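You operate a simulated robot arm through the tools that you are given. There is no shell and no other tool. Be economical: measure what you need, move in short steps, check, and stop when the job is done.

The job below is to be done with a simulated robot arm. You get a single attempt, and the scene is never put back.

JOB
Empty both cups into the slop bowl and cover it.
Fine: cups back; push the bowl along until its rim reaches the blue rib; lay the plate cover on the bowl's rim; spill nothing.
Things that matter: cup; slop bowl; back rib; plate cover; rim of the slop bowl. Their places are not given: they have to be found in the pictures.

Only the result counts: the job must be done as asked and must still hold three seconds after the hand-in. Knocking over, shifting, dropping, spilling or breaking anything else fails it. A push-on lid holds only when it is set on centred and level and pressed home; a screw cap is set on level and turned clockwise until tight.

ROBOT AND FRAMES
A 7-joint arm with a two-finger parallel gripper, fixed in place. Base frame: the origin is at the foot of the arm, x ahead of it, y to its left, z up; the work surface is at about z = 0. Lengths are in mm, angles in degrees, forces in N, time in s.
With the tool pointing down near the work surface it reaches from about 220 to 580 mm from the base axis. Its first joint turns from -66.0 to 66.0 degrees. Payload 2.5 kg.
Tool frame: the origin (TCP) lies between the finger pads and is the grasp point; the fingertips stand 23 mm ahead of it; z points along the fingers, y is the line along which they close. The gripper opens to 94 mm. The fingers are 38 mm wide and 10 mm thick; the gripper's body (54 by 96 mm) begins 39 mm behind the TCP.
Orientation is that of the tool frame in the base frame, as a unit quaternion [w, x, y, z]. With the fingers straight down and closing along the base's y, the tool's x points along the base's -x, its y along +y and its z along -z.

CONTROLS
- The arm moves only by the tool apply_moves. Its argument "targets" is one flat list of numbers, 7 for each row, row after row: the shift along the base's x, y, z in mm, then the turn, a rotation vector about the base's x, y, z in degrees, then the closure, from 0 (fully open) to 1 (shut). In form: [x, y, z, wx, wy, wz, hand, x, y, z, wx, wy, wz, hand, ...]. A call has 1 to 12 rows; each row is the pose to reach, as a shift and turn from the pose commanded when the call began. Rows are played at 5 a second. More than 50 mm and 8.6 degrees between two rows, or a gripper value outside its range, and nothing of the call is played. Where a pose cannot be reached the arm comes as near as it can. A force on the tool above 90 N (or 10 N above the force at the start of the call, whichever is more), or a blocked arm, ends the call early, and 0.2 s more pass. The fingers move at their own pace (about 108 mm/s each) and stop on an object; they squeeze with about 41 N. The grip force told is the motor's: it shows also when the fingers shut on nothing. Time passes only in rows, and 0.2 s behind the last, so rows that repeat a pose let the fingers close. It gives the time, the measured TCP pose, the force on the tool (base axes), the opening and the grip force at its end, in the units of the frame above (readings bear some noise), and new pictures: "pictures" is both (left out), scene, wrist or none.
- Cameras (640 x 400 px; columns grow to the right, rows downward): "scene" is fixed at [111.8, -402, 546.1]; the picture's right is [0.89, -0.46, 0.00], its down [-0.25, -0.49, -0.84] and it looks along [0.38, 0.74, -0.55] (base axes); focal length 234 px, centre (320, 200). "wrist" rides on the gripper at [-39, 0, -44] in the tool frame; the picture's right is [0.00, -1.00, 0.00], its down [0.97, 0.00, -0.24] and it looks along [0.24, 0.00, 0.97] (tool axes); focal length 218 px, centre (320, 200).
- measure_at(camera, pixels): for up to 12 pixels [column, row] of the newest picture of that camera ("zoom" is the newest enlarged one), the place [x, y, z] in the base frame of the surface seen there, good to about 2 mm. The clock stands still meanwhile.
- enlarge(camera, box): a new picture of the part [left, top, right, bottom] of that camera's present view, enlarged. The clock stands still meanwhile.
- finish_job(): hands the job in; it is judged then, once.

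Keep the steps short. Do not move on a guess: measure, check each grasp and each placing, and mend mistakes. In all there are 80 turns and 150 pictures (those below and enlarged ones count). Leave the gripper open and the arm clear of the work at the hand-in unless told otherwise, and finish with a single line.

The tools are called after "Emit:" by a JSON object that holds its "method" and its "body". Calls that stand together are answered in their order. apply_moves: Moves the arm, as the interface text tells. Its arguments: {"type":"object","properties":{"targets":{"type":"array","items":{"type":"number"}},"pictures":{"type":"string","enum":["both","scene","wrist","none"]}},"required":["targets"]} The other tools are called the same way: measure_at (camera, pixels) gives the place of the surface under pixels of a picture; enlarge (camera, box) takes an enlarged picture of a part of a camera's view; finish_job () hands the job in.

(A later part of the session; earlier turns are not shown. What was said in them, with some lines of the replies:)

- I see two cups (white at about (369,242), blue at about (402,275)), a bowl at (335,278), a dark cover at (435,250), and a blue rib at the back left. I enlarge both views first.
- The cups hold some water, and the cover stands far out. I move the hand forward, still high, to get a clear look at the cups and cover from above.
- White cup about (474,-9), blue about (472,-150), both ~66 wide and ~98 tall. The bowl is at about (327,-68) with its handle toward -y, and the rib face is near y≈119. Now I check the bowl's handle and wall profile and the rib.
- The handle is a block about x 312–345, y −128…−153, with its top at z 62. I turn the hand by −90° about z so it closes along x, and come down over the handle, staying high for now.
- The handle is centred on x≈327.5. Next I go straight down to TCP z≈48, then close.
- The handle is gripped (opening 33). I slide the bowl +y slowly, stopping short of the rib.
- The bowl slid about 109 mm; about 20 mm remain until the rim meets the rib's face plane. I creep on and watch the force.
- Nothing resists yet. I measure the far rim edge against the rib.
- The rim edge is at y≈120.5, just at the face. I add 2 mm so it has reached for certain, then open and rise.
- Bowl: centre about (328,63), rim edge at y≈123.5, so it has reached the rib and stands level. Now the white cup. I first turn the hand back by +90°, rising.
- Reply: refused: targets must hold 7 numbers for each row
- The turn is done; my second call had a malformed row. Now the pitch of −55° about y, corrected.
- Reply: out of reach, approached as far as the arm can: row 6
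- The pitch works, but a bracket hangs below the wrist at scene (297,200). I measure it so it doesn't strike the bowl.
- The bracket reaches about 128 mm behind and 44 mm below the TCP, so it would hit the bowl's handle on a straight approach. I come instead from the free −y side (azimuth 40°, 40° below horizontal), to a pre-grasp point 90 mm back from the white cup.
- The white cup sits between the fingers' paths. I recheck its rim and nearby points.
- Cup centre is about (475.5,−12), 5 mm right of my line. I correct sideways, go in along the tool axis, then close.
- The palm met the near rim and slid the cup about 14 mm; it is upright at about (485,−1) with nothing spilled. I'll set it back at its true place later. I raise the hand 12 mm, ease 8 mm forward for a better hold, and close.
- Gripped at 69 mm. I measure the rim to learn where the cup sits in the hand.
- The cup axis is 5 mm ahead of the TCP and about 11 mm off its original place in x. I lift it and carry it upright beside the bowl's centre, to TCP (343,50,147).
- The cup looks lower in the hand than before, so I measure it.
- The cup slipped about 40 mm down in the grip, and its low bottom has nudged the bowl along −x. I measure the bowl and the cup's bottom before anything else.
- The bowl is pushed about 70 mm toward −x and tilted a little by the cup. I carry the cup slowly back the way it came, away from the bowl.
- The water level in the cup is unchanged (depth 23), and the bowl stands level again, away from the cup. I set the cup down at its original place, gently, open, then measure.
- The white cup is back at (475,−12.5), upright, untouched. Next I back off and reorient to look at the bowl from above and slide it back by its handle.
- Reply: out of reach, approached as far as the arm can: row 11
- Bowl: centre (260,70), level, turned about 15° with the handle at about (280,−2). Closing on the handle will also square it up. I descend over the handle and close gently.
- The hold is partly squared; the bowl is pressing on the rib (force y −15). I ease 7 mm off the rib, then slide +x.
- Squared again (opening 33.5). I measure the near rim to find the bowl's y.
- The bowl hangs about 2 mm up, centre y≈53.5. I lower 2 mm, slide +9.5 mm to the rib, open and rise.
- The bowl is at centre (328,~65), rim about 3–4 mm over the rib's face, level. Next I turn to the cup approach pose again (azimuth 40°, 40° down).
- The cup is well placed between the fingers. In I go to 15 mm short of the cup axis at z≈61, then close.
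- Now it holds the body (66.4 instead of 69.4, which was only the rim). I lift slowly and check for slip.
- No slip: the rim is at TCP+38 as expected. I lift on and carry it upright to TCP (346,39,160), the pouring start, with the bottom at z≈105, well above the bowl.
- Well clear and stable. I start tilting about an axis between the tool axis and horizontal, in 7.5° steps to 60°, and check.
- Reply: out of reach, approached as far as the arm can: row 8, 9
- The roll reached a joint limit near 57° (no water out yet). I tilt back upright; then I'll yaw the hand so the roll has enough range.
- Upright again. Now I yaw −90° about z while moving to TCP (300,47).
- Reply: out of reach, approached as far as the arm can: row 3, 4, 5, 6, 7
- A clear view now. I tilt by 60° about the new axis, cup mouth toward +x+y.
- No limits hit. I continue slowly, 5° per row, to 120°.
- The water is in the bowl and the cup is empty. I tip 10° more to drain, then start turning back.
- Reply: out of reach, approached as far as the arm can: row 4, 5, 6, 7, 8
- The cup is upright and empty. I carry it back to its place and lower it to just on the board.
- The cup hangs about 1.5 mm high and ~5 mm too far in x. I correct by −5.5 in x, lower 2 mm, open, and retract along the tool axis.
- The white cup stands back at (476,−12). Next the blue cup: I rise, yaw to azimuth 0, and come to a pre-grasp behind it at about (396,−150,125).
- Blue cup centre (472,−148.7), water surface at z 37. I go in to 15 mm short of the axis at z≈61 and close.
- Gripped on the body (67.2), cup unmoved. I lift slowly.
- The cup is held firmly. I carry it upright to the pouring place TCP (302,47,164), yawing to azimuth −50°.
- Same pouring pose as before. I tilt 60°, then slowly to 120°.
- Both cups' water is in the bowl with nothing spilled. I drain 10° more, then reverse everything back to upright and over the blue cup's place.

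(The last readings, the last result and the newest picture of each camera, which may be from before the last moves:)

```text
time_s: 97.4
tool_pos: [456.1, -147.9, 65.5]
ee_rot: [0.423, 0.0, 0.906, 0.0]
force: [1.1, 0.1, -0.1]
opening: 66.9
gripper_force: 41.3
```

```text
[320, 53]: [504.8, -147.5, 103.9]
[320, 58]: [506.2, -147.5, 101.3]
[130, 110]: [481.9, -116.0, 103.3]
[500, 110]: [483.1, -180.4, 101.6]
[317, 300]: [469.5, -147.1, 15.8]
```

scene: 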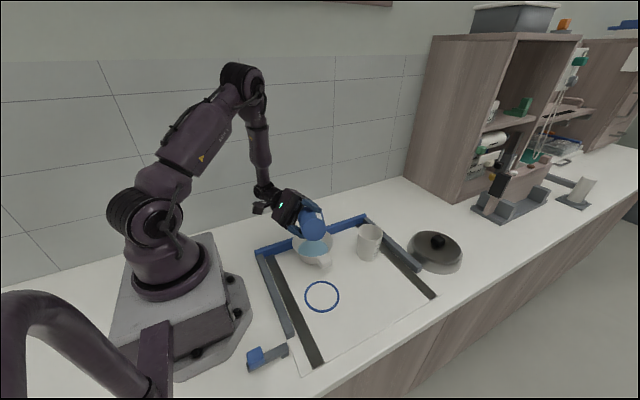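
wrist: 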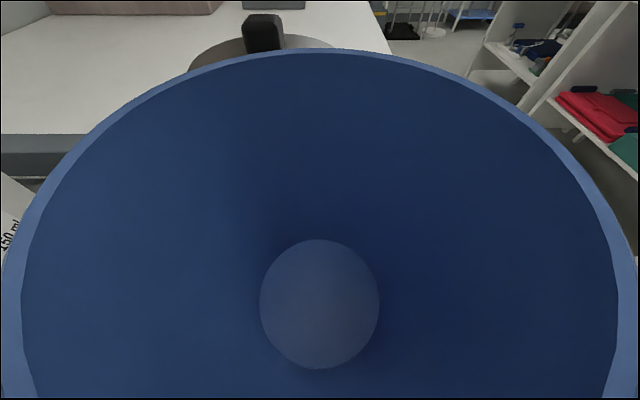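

The rim is 4 mm above its resting height, in the right place. I lower 4 mm, open, and retract along the tool axis and up.

Emit:
{"method": "apply_moves", "body": {"targets": [0, 0, -2, 0, 0, 0, 1, 0, 0, -4, 0, 0, 0, 1, 0, 0, -4, 0, 0, 0, 1, 0, 0, -4, 0, 0, 0, 0.6, 0, 0, -4, 0, 0, 0, 0.2, 0, 0, -4, 0, 0, 0, 0, -15, 0, 9, 0, 0, 0, 0, -35, 0, 25, 0, 0, 0, 0, -60, 0, 50, 0, 0, 0, 0, -60, 0, 90, 0, 0, 0, 0, -60, 0, 130, 0, 0, 0, 0, -60, 0, 130, 0, 0, 0, 0]}}

Emit:
{"method": "enlarge", "body": {"camera": "scene", "box": [250, 190, 490, 320]}}

```text
time_s: 100.0
tool_pos: [394.8, -147.6, 196.6]
ee_rot: [0.422, 0.0, 0.906, 0.0]
force: [0.4, -0.1, -0.5]
opening: 93.9
gripper_force: 0.1
```

scene: 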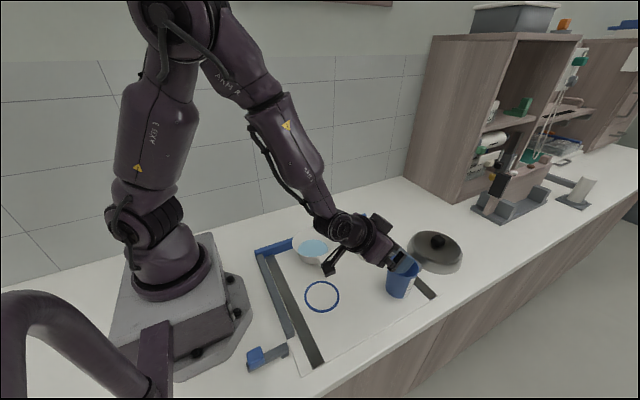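
wrist: 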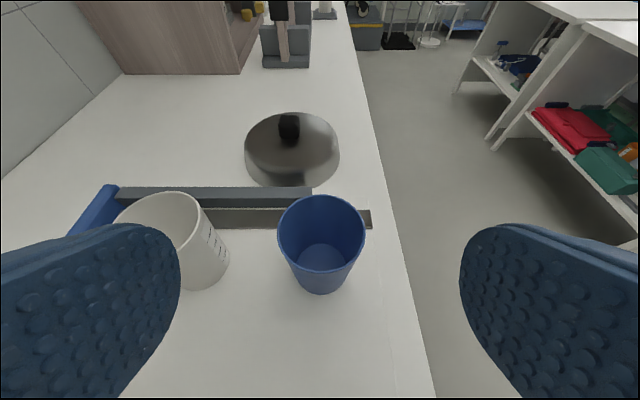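

```text
2.67 times, centred on (370, 255) of scene
```

zoom: 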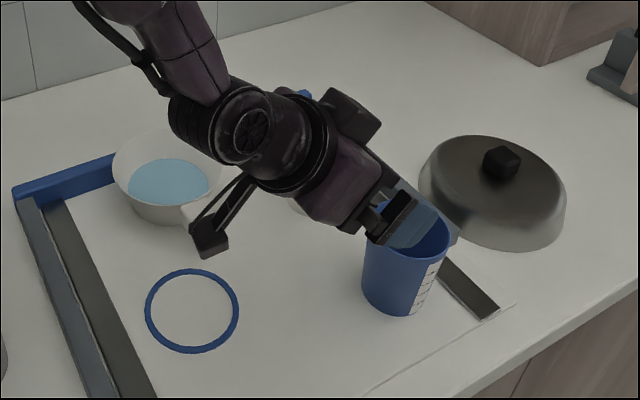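

Both cups are back and the bowl is filled. Now I examine the cover's knob at wrist (289,128).

Emit:
{"method": "enlarge", "body": {"camera": "wrist", "box": [235, 95, 355, 195]}}

Emit:
{"method": "measure_at", "body": {"camera": "wrist", "pixels": [[289, 117], [279, 120], [299, 120], [289, 130], [280, 140], [289, 143], [298, 140], [289, 112], [265, 143], [313, 143], [289, 160], [290, 186]]}}

Emit:
{"method": "measure_at", "body": {"camera": "wrist", "pixels": [[247, 150], [337, 150], [260, 130], [320, 130], [255, 170], [330, 168], [319, 196], [319, 285]]}}

```text
4.00 times, centred on (295, 145) of wrist
```

zoom: 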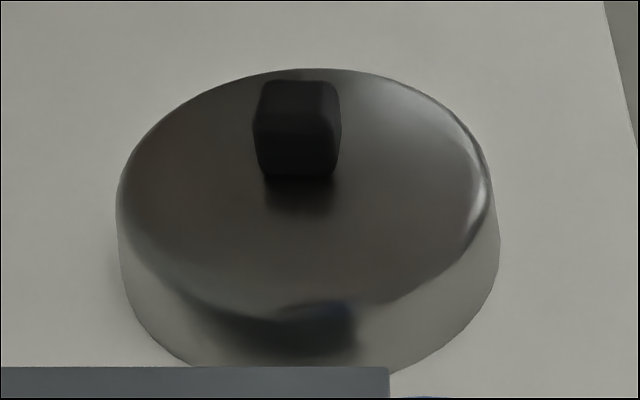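

```text
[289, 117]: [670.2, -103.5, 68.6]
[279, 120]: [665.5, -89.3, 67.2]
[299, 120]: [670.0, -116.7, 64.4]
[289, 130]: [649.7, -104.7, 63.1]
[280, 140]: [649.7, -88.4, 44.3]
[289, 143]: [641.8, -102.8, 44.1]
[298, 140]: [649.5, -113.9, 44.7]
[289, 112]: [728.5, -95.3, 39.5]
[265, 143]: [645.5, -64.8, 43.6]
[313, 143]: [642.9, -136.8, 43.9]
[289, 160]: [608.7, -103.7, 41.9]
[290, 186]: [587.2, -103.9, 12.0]
```

```text
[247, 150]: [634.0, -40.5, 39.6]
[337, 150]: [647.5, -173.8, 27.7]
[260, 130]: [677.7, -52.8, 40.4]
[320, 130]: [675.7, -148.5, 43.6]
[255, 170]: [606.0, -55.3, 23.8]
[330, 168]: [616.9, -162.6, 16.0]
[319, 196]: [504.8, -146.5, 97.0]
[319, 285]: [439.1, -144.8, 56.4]
```

The cover: centre about (659,−103), flat top at z≈43, knob about 28 mm wide (y −89…−117), z 44–70. I steepen to 60° below horizontal and move out above it to (613,−103.5,150).

Emit:
{"method": "apply_moves", "body": {"targets": [30, 8, 10, 0, 3.3, 0, 0, 65, 15, 15, 0, 6.7, 0, 0, 100, 23, 15, 0, 10, 0, 0, 135, 30, 15, 0, 13.3, 0, 0, 170, 37, 10, 0, 16.7, 0, 0, 200, 44, 0, 0, 20, 0, 0, 213, 44, -25, 0, 20, 0, 0, 218, 44, -46, 0, 20, 0, 0, 218, 44, -46, 0, 20, 0, 0]}}

```text
time_s: 102.0
tool_pos: [614.5, -105.8, 147.4]
ee_rot: [0.259, -0.001, 0.966, 0.0]
force: [0.3, 0.4, 0.1]
opening: 94.0
gripper_force: 0.1
```

scene: 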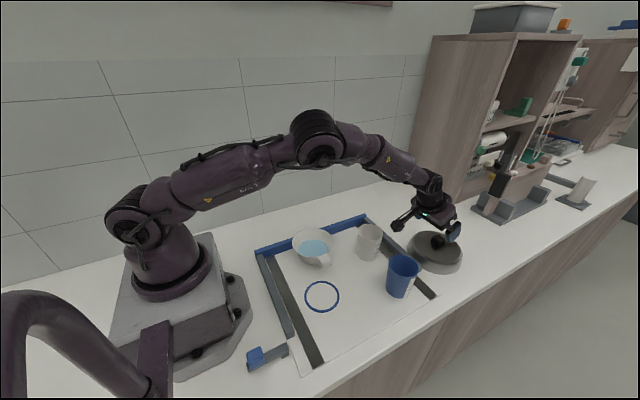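
wrist: 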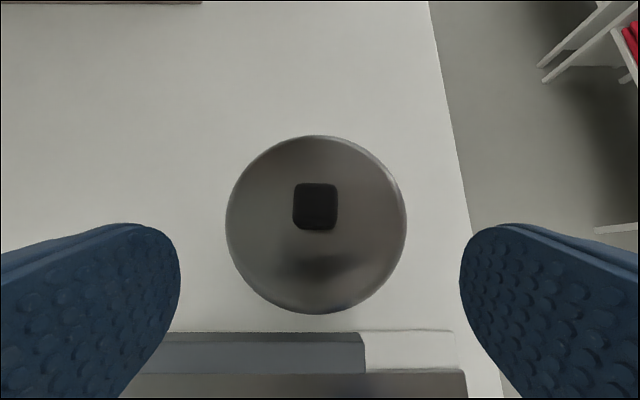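

Reachable. I measure the knob and cover edges from here.

Emit:
{"method": "measure_at", "body": {"camera": "wrist", "pixels": [[315, 186], [315, 205], [315, 218], [315, 228], [295, 203], [336, 203], [315, 235], [228, 222], [404, 222], [315, 137], [315, 311], [315, 250]]}}

Emit:
{"method": "enlarge", "body": {"camera": "wrist", "box": [260, 160, 370, 260]}}

```text
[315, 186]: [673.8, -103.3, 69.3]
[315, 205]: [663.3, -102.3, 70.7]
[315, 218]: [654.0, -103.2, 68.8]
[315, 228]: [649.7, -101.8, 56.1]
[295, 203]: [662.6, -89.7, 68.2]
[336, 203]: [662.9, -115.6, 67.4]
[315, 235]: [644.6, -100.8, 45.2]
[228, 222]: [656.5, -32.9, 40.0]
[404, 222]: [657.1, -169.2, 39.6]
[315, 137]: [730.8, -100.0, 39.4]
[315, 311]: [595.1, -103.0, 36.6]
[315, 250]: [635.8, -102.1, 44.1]
```

```text
4.00 times, centred on (315, 210) of wrist
```

zoom: 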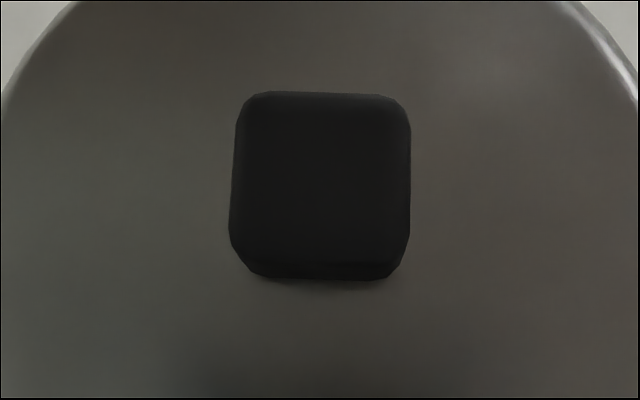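

Knob centre (662,−102.5), which is also the cover's centre. I go in along the tool axis to TCP (655.5,−102.5,72).

Emit:
{"method": "apply_moves", "body": {"targets": [8, 3.3, -18, 0, 0, 0, 0, 18, 3.3, -36, 0, 0, 0, 0, 28, 3.3, -53, 0, 0, 0, 0, 36, 3.3, -66, 0, 0, 0, 0, 39, 3.3, -71, 0, 0, 0, 0, 41, 3.3, -75, 0, 0, 0, 0, 41, 3.3, -75, 0, 0, 0, 0]}}

Emit:
{"method": "enlarge", "body": {"camera": "scene", "box": [370, 180, 490, 290]}}

```text
time_s: 103.6
tool_pos: [654.3, -102.3, 74.6]
ee_rot: [0.258, 0.0, 0.966, 0.0]
force: [0.5, 0.0, 0.1]
opening: 93.9
gripper_force: 0.0
```

scene: 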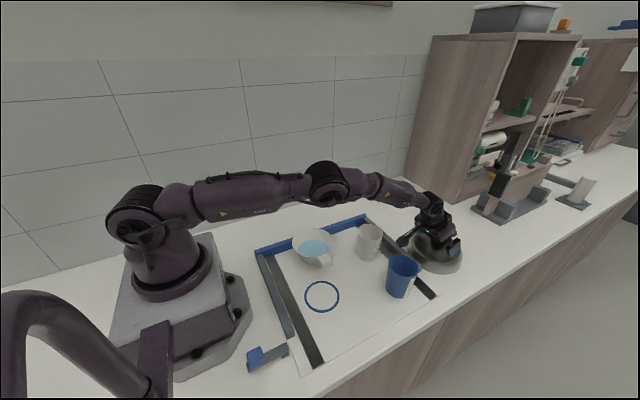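
wrist: 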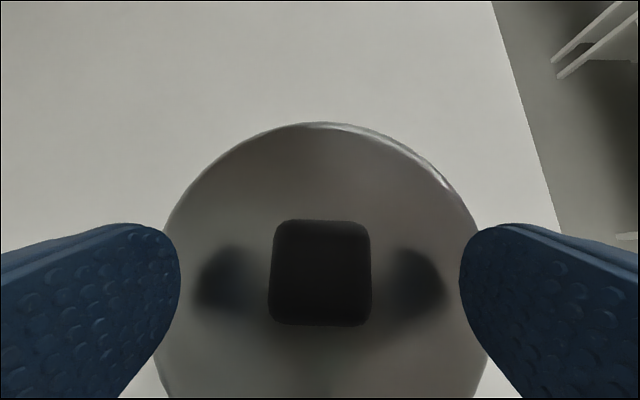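

```text
3.64 times, centred on (430, 235) of scene
```

zoom: 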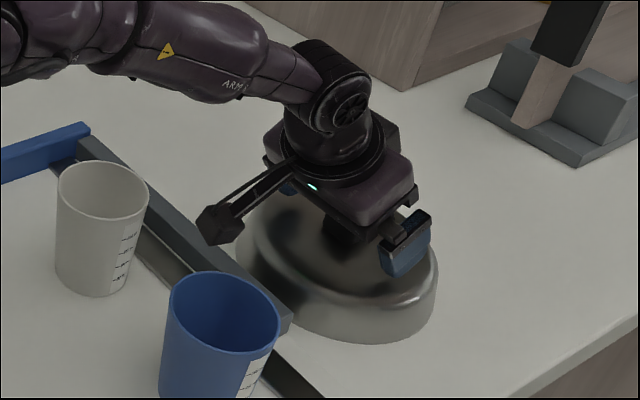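

The knob lies between the pads. I go 3 mm lower and close, watching the force.

Emit:
{"method": "apply_moves", "body": {"targets": [1, 0, -3, 0, 0, 0, 0, 1, 0, -3, 0, 0, 0, 0.3, 1, 0, -3, 0, 0, 0, 0.5, 1, 0, -3, 0, 0, 0, 0.65, 1, 0, -3, 0, 0, 0, 0.8, 1, 0, -3, 0, 0, 0, 1, 1, 0, -3, 0, 0, 0, 1, 1, 0, -3, 0, 0, 0, 1], "pictures": "wrist"}}

```text
time_s: 105.4
tool_pos: [657.0, -102.7, 73.1]
ee_rot: [0.261, 0.001, 0.965, 0.0]
force: [2.4, 1.6, 17.6]
opening: 29.3
gripper_force: 40.9
```

wrist: 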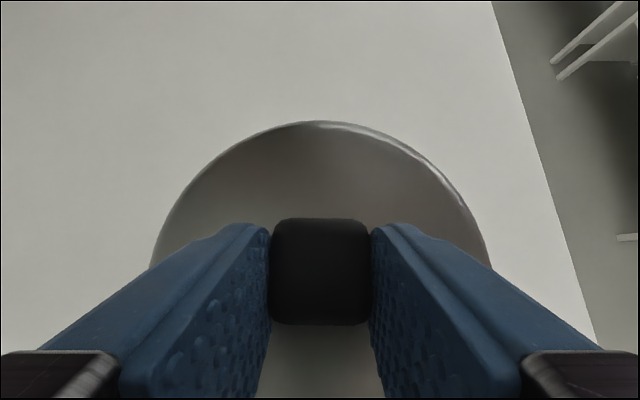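

Gripped at 29 mm. I lift slowly and check that the cover hangs level.

Emit:
{"method": "apply_moves", "body": {"targets": [0, 0, 2, 0, 0, 0, 1, 0, 0, 6, 0, 0, 0, 1, 0, 0, 12, 0, 0, 0, 1, 0, 0, 19, 0, 0, 0, 1, 0, 0, 27, 0, 0, 0, 1, 0, 0, 36, 0, 0, 0, 1, 0, 0, 46, 0, 0, 0, 1, 0, 0, 56, 0, 0, 0, 1, 0, 0, 60, 0, 0, 0, 1, 0, 0, 60, 0, 0, 0, 1]}}

Emit:
{"method": "enlarge", "body": {"camera": "scene", "box": [370, 160, 490, 270]}}

```text
time_s: 107.6
tool_pos: [655.4, -101.3, 131.7]
ee_rot: [0.258, 0.0, 0.966, 0.0]
force: [0.3, 1.0, -0.8]
opening: 29.5
gripper_force: 41.1
```

scene: 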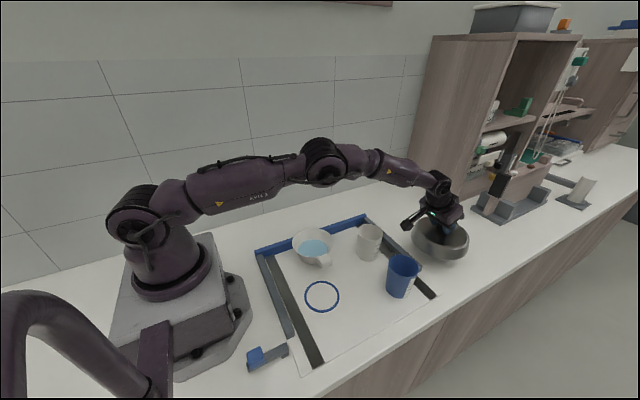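
wrist: 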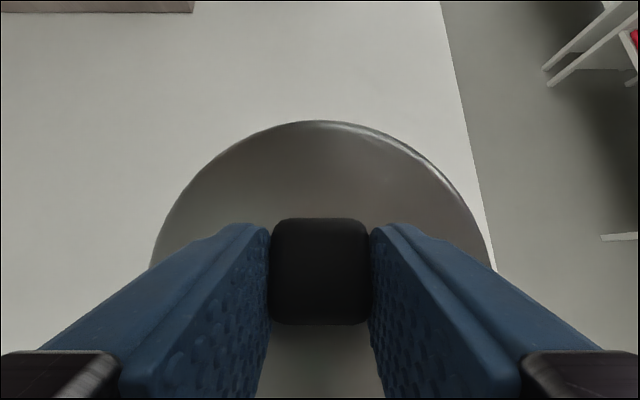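

```text
3.64 times, centred on (430, 215) of scene
```

zoom: 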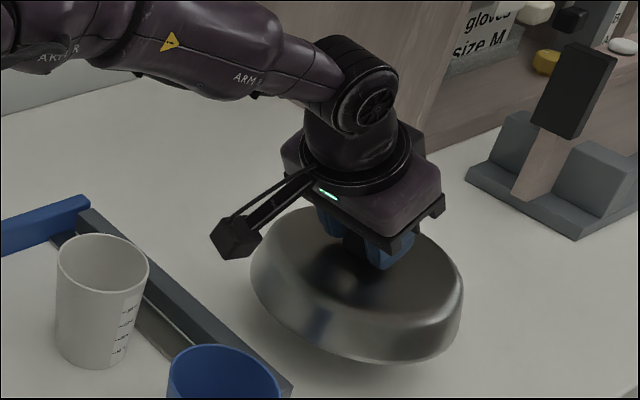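

The cover hangs level. I raise it another 80 mm and start back toward the bowl, high above the cups.

Emit:
{"method": "apply_moves", "body": {"targets": [0, 0, 8, 0, 0, 0, 1, 0, 0, 24, 0, 0, 0, 1, 0, 0, 44, 0, 0, 0, 1, 0, 0, 64, 0, 0, 0, 1, -6, 3, 78, 0, 0, 0, 1, -22, 11, 80, 0, 0, 0, 1, -44, 22, 80, 0, 0, 0, 1, -67, 33, 80, 0, 0, 0, 1, -90, 45, 80, 0, 0, 0, 1, -113, 56, 80, 0, 0, 0, 1, -136, 68, 80, 0, 0, 0, 1, -150, 75, 80, 0, 0, 0, 1], "pictures": "none"}}

Emit:
{"method": "apply_moves", "body": {"targets": [-10, 5, 0, 0, 0, 0, 1, -28, 14, 0, 0, 0, 0, 1, -48, 24, 0, 0, 0, 0, 1, -68, 34, 0, 0, 0, 0, 1, -88, 44, 0, 0, 0, 0, 1, -108, 54, 0, 0, 0, 0, 1, -128, 64, 0, 0, 0, 0, 1, -148, 74, 0, 0, 0, 0, 1, -166, 83, 0, 0, 0, 0, 1, -178, 88, 0, 0, 0, 0, 1, -184, 91, 0, 0, 0, 0, 1, -184, 91, 0, 0, 0, 0, 1]}}

```text
time_s: 110.2
tool_pos: [506.7, -27.8, 211.5]
ee_rot: [0.259, 0.0, 0.966, 0.0]
force: [0.0, 1.2, -1.8]
opening: 29.5
gripper_force: 40.5
```

```text
time_s: 112.8
tool_pos: [321.0, 64.0, 212.5]
ee_rot: [0.259, 0.0, 0.966, 0.0]
force: [-0.2, 0.0, -1.5]
opening: 29.5
gripper_force: 41.4
```

scene: 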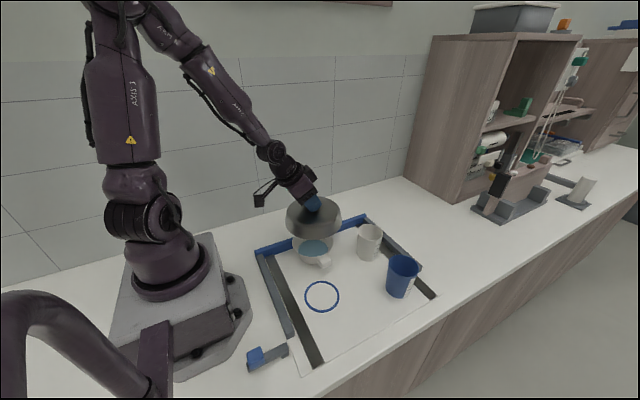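
wrist: 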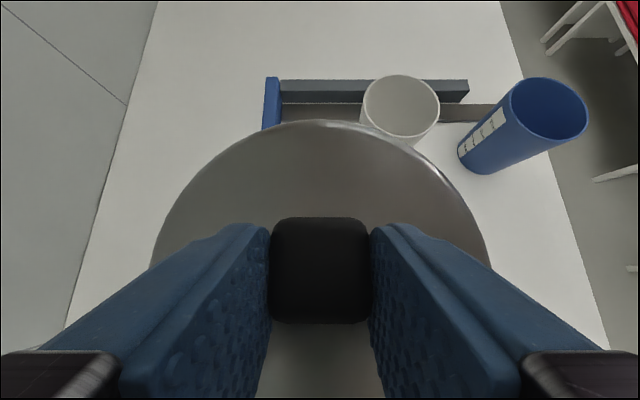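

The cover is over the bowl. I measure the cover's edges and the bowl below it.

Emit:
{"method": "enlarge", "body": {"camera": "scene", "box": [255, 180, 375, 280]}}

Emit:
{"method": "measure_at", "body": {"camera": "zoom", "pixels": [[155, 260], [200, 345], [255, 370], [320, 380], [250, 320], [340, 340], [404, 270], [130, 130], [460, 140], [300, 238], [300, 228]]}}

Emit:
{"method": "measure_at", "body": {"camera": "wrist", "pixels": [[320, 122], [320, 124], [170, 215], [472, 215], [155, 260], [488, 260], [320, 225], [320, 270], [250, 170], [400, 170]]}}

```text
4.00 times, centred on (315, 230) of scene
```

zoom: 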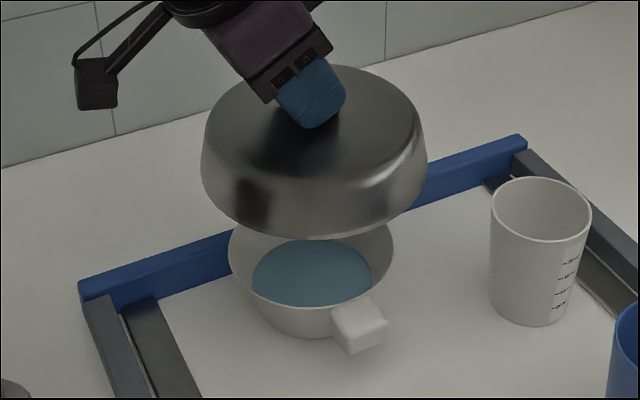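

```text
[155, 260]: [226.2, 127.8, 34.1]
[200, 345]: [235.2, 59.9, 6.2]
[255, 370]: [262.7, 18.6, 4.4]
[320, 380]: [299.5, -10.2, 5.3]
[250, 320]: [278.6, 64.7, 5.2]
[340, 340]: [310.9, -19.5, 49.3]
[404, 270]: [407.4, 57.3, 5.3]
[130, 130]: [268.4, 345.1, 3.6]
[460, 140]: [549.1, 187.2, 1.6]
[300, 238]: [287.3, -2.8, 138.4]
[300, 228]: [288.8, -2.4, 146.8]
```

```text
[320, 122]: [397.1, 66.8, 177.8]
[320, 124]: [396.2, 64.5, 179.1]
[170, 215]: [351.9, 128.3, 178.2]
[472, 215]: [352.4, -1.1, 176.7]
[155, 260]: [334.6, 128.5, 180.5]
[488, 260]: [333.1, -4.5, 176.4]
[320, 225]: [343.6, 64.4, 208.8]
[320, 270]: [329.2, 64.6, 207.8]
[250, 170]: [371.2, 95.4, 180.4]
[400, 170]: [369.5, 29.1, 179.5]
```

The cover is centred on (328.5,~63), bottom at z≈138, level. I confirm the bowl's rim points.

Emit:
{"method": "measure_at", "body": {"camera": "zoom", "pixels": [[231, 250], [230, 243], [392, 248], [392, 242], [300, 304], [270, 297], [345, 297], [360, 320], [310, 270]]}}

```text
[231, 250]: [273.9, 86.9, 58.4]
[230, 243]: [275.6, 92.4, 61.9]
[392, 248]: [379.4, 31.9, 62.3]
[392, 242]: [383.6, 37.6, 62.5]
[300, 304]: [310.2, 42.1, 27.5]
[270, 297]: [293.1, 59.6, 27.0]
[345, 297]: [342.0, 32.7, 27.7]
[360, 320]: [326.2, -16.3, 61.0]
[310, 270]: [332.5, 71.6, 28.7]
```

Bowl centre (328,~64). I lower 70 mm with 1 mm of +y, then look.

Emit:
{"method": "apply_moves", "body": {"targets": [0, 1, -8, 0, 0, 0, 1, 0, 1, -20, 0, 0, 0, 1, 0, 1, -32, 0, 0, 0, 1, 0, 1, -44, 0, 0, 0, 1, 0, 1, -54, 0, 0, 0, 1, 0, 1, -62, 0, 0, 0, 1, 0, 1, -67, 0, 0, 0, 1, 0, 1, -70, 0, 0, 0, 1, 0, 1, -70, 0, 0, 0, 1]}}

Emit:
{"method": "enlarge", "body": {"camera": "scene", "box": [265, 190, 365, 275]}}

```text
time_s: 114.8
tool_pos: [322.4, 64.4, 142.8]
ee_rot: [0.259, 0.001, 0.966, 0.0]
force: [-0.1, 0.5, -1.5]
opening: 29.8
gripper_force: 41.0
```

scene: 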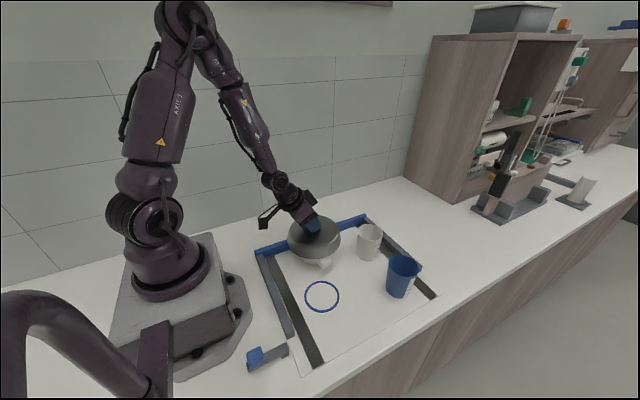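
wrist: 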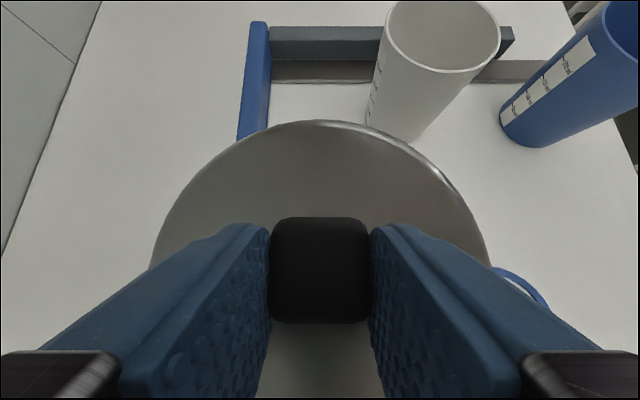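

```text
4.71 times, centred on (315, 232) of scene
```

zoom: 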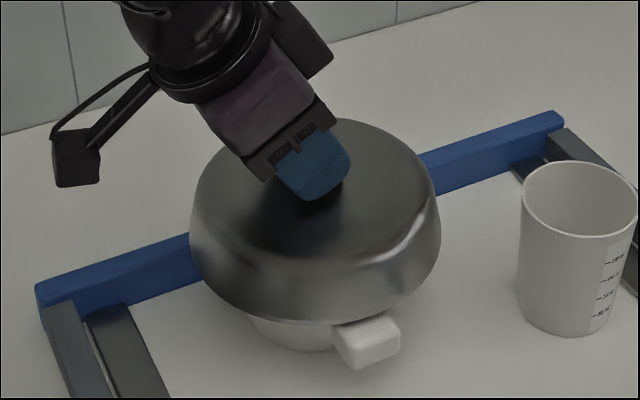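

Bottom is about 6 mm above the rim. I lower in 1.5 mm steps and read the force.

Emit:
{"method": "apply_moves", "body": {"targets": [0, 0, -1.5, 0, 0, 0, 1, 0, 0, -3, 0, 0, 0, 1, 0, 0, -4.5, 0, 0, 0, 1, 0, 0, -5.5, 0, 0, 0, 1, 0, 0, -5.5, 0, 0, 0, 1], "pictures": "scene"}}

Emit:
{"method": "enlarge", "body": {"camera": "scene", "box": [265, 190, 365, 275]}}

Emit:
{"method": "measure_at", "body": {"camera": "zoom", "pixels": [[320, 316], [270, 306], [225, 280], [435, 245], [320, 322], [385, 345], [375, 318]]}}

```text
time_s: 116.0
tool_pos: [322.2, 65.2, 136.5]
ee_rot: [0.258, 0.0, 0.966, 0.0]
force: [1.0, -0.6, -1.7]
opening: 29.5
gripper_force: 41.1
```

scene: 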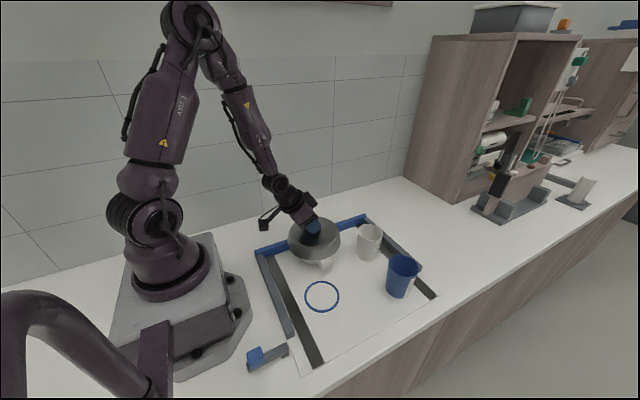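

```text
4.71 times, centred on (315, 232) of scene
```

zoom: 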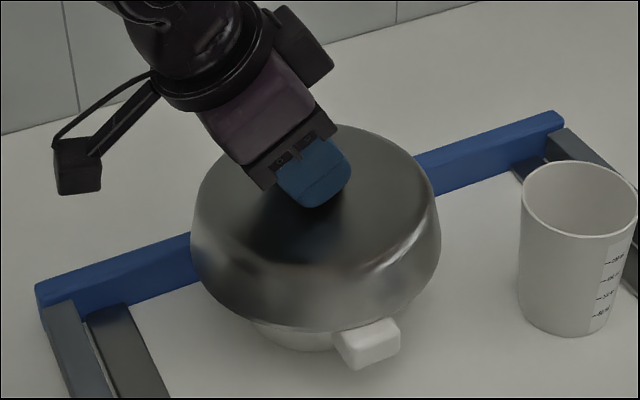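

```text
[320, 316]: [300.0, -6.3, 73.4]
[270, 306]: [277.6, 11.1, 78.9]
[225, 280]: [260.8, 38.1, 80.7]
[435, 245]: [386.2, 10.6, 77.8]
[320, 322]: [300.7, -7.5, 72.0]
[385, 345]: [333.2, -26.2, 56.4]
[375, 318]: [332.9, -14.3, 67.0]
```

No contact yet. Four more 1 mm steps.

Emit:
{"method": "apply_moves", "body": {"targets": [0, 0, -1, 0, 0, 0, 1, 0, 0, -2, 0, 0, 0, 1, 0, 0, -3, 0, 0, 0, 1, 0, 0, -3, 0, 0, 0, 1], "pictures": "none"}}

```text
time_s: 117.0
tool_pos: [324.1, 65.6, 134.7]
ee_rot: [0.263, 0.001, 0.965, 0.002]
force: [-11.3, -3.0, 57.1]
opening: 29.6
gripper_force: 41.3
```

Contact (57 N up). I back off 1.5 mm to unload, then look before releasing.

Emit:
{"method": "apply_moves", "body": {"targets": [0, 0, 1, 0, 0, 0, 1, 0, 0, 1.7, 0, 0, 0, 1, 0, 0, 1.7, 0, 0, 0, 1]}}

Emit:
{"method": "enlarge", "body": {"camera": "scene", "box": [265, 190, 365, 275]}}

Emit:
{"method": "measure_at", "body": {"camera": "wrist", "pixels": [[320, 124], [320, 128], [170, 220], [470, 220], [160, 260], [482, 260], [250, 170], [400, 170]]}}

```text
time_s: 117.8
tool_pos: [322.7, 66.1, 134.8]
ee_rot: [0.261, 0.0, 0.965, 0.002]
force: [6.6, -0.8, 16.4]
opening: 29.5
gripper_force: 41.2
```

scene: 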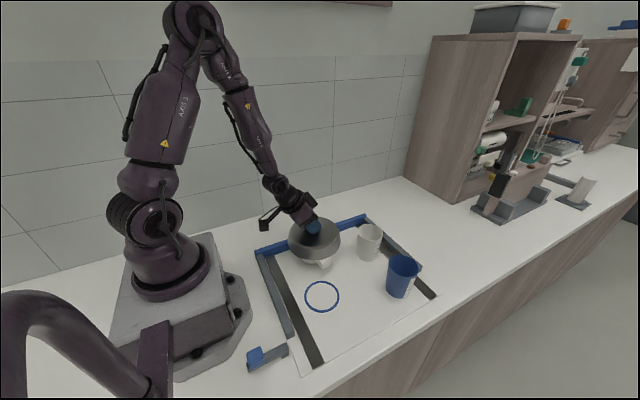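
wrist: 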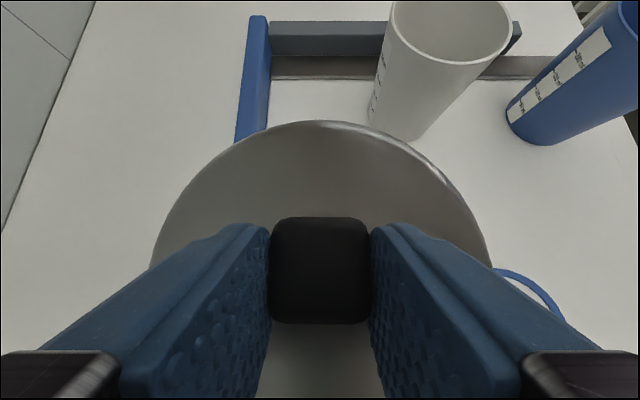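

```text
4.71 times, centred on (315, 232) of scene
```

zoom: 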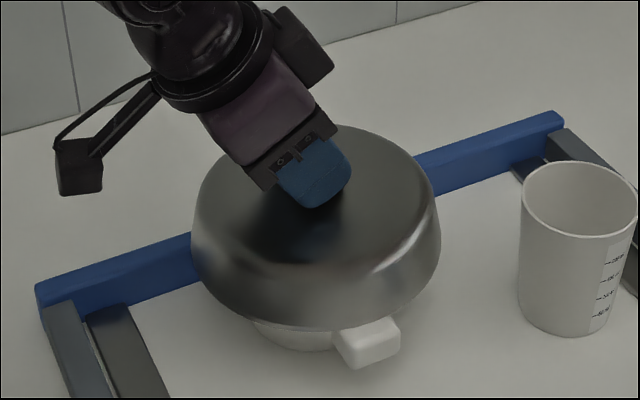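

```text
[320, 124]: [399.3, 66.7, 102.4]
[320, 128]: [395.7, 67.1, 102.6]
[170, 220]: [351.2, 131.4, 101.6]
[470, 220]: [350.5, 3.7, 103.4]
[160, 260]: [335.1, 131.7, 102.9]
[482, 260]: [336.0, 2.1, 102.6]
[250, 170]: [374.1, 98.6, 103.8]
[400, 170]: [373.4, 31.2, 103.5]
```

The cover rests on the rim, level (top edge z≈102.6 all round), centred within ~3 mm. I open partly and retract along the tool axis.

Emit:
{"method": "apply_moves", "body": {"targets": [0, 0, 0.5, 0, 0, 0, 0.62, 0, 0, 0.5, 0, 0, 0, 0.5, 0, 0, 0.5, 0, 0, 0, 0.45, -3, 0, 6, 0, 0, 0, 0.45, -10, 0, 18, 0, 0, 0, 0.4, -20, 0, 36, 0, 0, 0, 0.2, -35, 0, 60, 0, 0, 0, 0, -40, 0, 100, 0, 0, 0, 0, -40, 0, 140, 0, 0, 0, 0, -40, 0, 140, 0, 0, 0, 0]}}

Emit:
{"method": "enlarge", "body": {"camera": "scene", "box": [255, 190, 435, 310]}}

```text
time_s: 120.0
tool_pos: [279.4, 67.3, 276.1]
ee_rot: [0.264, -0.007, 0.965, -0.004]
force: [-1.1, 1.4, 0.0]
opening: 93.9
gripper_force: 0.1
out of reach, approached as far as the arm can: row 7, 8
```

scene: 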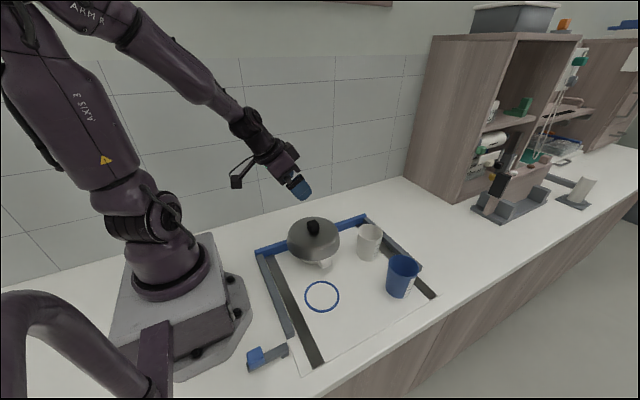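
wrist: 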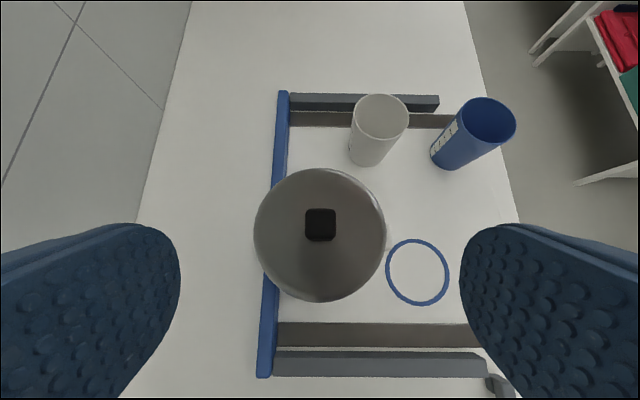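

```text
3.33 times, centred on (345, 250) of scene
```

zoom: 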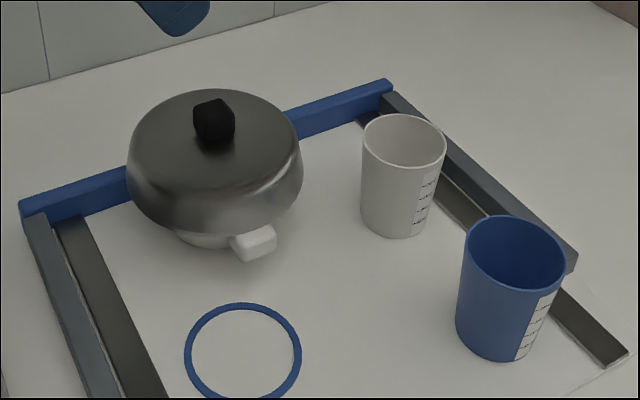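

Released. I check level, centring, and the bowl's position after the placing.

Emit:
{"method": "measure_at", "body": {"camera": "wrist", "pixels": [[320, 171], [320, 298], [257, 230], [383, 230], [320, 215], [275, 190], [365, 190], [275, 275], [365, 275]]}}

Emit:
{"method": "measure_at", "body": {"camera": "zoom", "pixels": [[255, 238], [240, 250], [273, 232], [258, 255], [190, 238], [404, 120], [404, 165], [515, 220], [515, 282], [276, 246]]}}

Emit:
{"method": "enlarge", "body": {"camera": "scene", "box": [275, 205, 355, 280]}}

```text
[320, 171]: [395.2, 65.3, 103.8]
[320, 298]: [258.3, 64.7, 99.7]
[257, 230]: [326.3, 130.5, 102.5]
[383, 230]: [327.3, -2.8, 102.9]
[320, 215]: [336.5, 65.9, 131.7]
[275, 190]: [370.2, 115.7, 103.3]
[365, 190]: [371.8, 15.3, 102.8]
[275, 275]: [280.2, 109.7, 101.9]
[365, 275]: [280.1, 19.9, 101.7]
```

```text
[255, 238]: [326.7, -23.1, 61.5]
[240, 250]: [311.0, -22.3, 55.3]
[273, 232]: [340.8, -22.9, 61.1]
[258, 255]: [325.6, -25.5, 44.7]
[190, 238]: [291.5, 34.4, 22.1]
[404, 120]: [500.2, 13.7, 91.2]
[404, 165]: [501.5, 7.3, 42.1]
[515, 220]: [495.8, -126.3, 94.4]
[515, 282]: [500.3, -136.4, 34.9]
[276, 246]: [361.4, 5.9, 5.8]
```

```text
5.33 times, centred on (315, 242) of scene
```

zoom: 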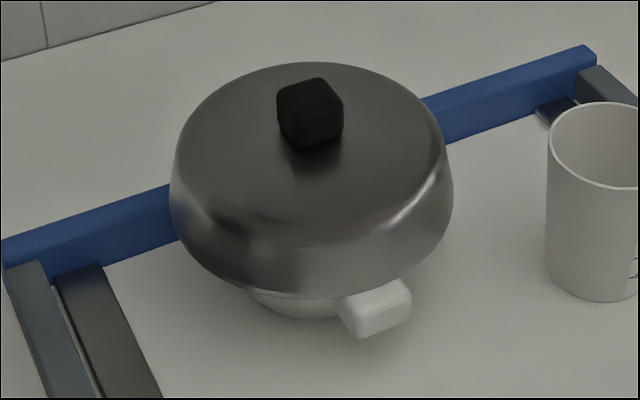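

The cover lies level (edge z 101–104) and centred at (327,64) on the bowl. The rim is at the rib, both cups stand empty in their places, and the board looks dry. The gripper is open and clear, so I hand in.

Emit:
{"method": "finish_job", "body": {}}

```text
The job is handed in.
```

I emptied both cups into the slop bowl and set them back, slid the bowl's rim to the blue rib, and laid the cover level on the bowl; I saw no spill, though one slip of the white cup pushed the bowl about 70 mm and I slid it back.
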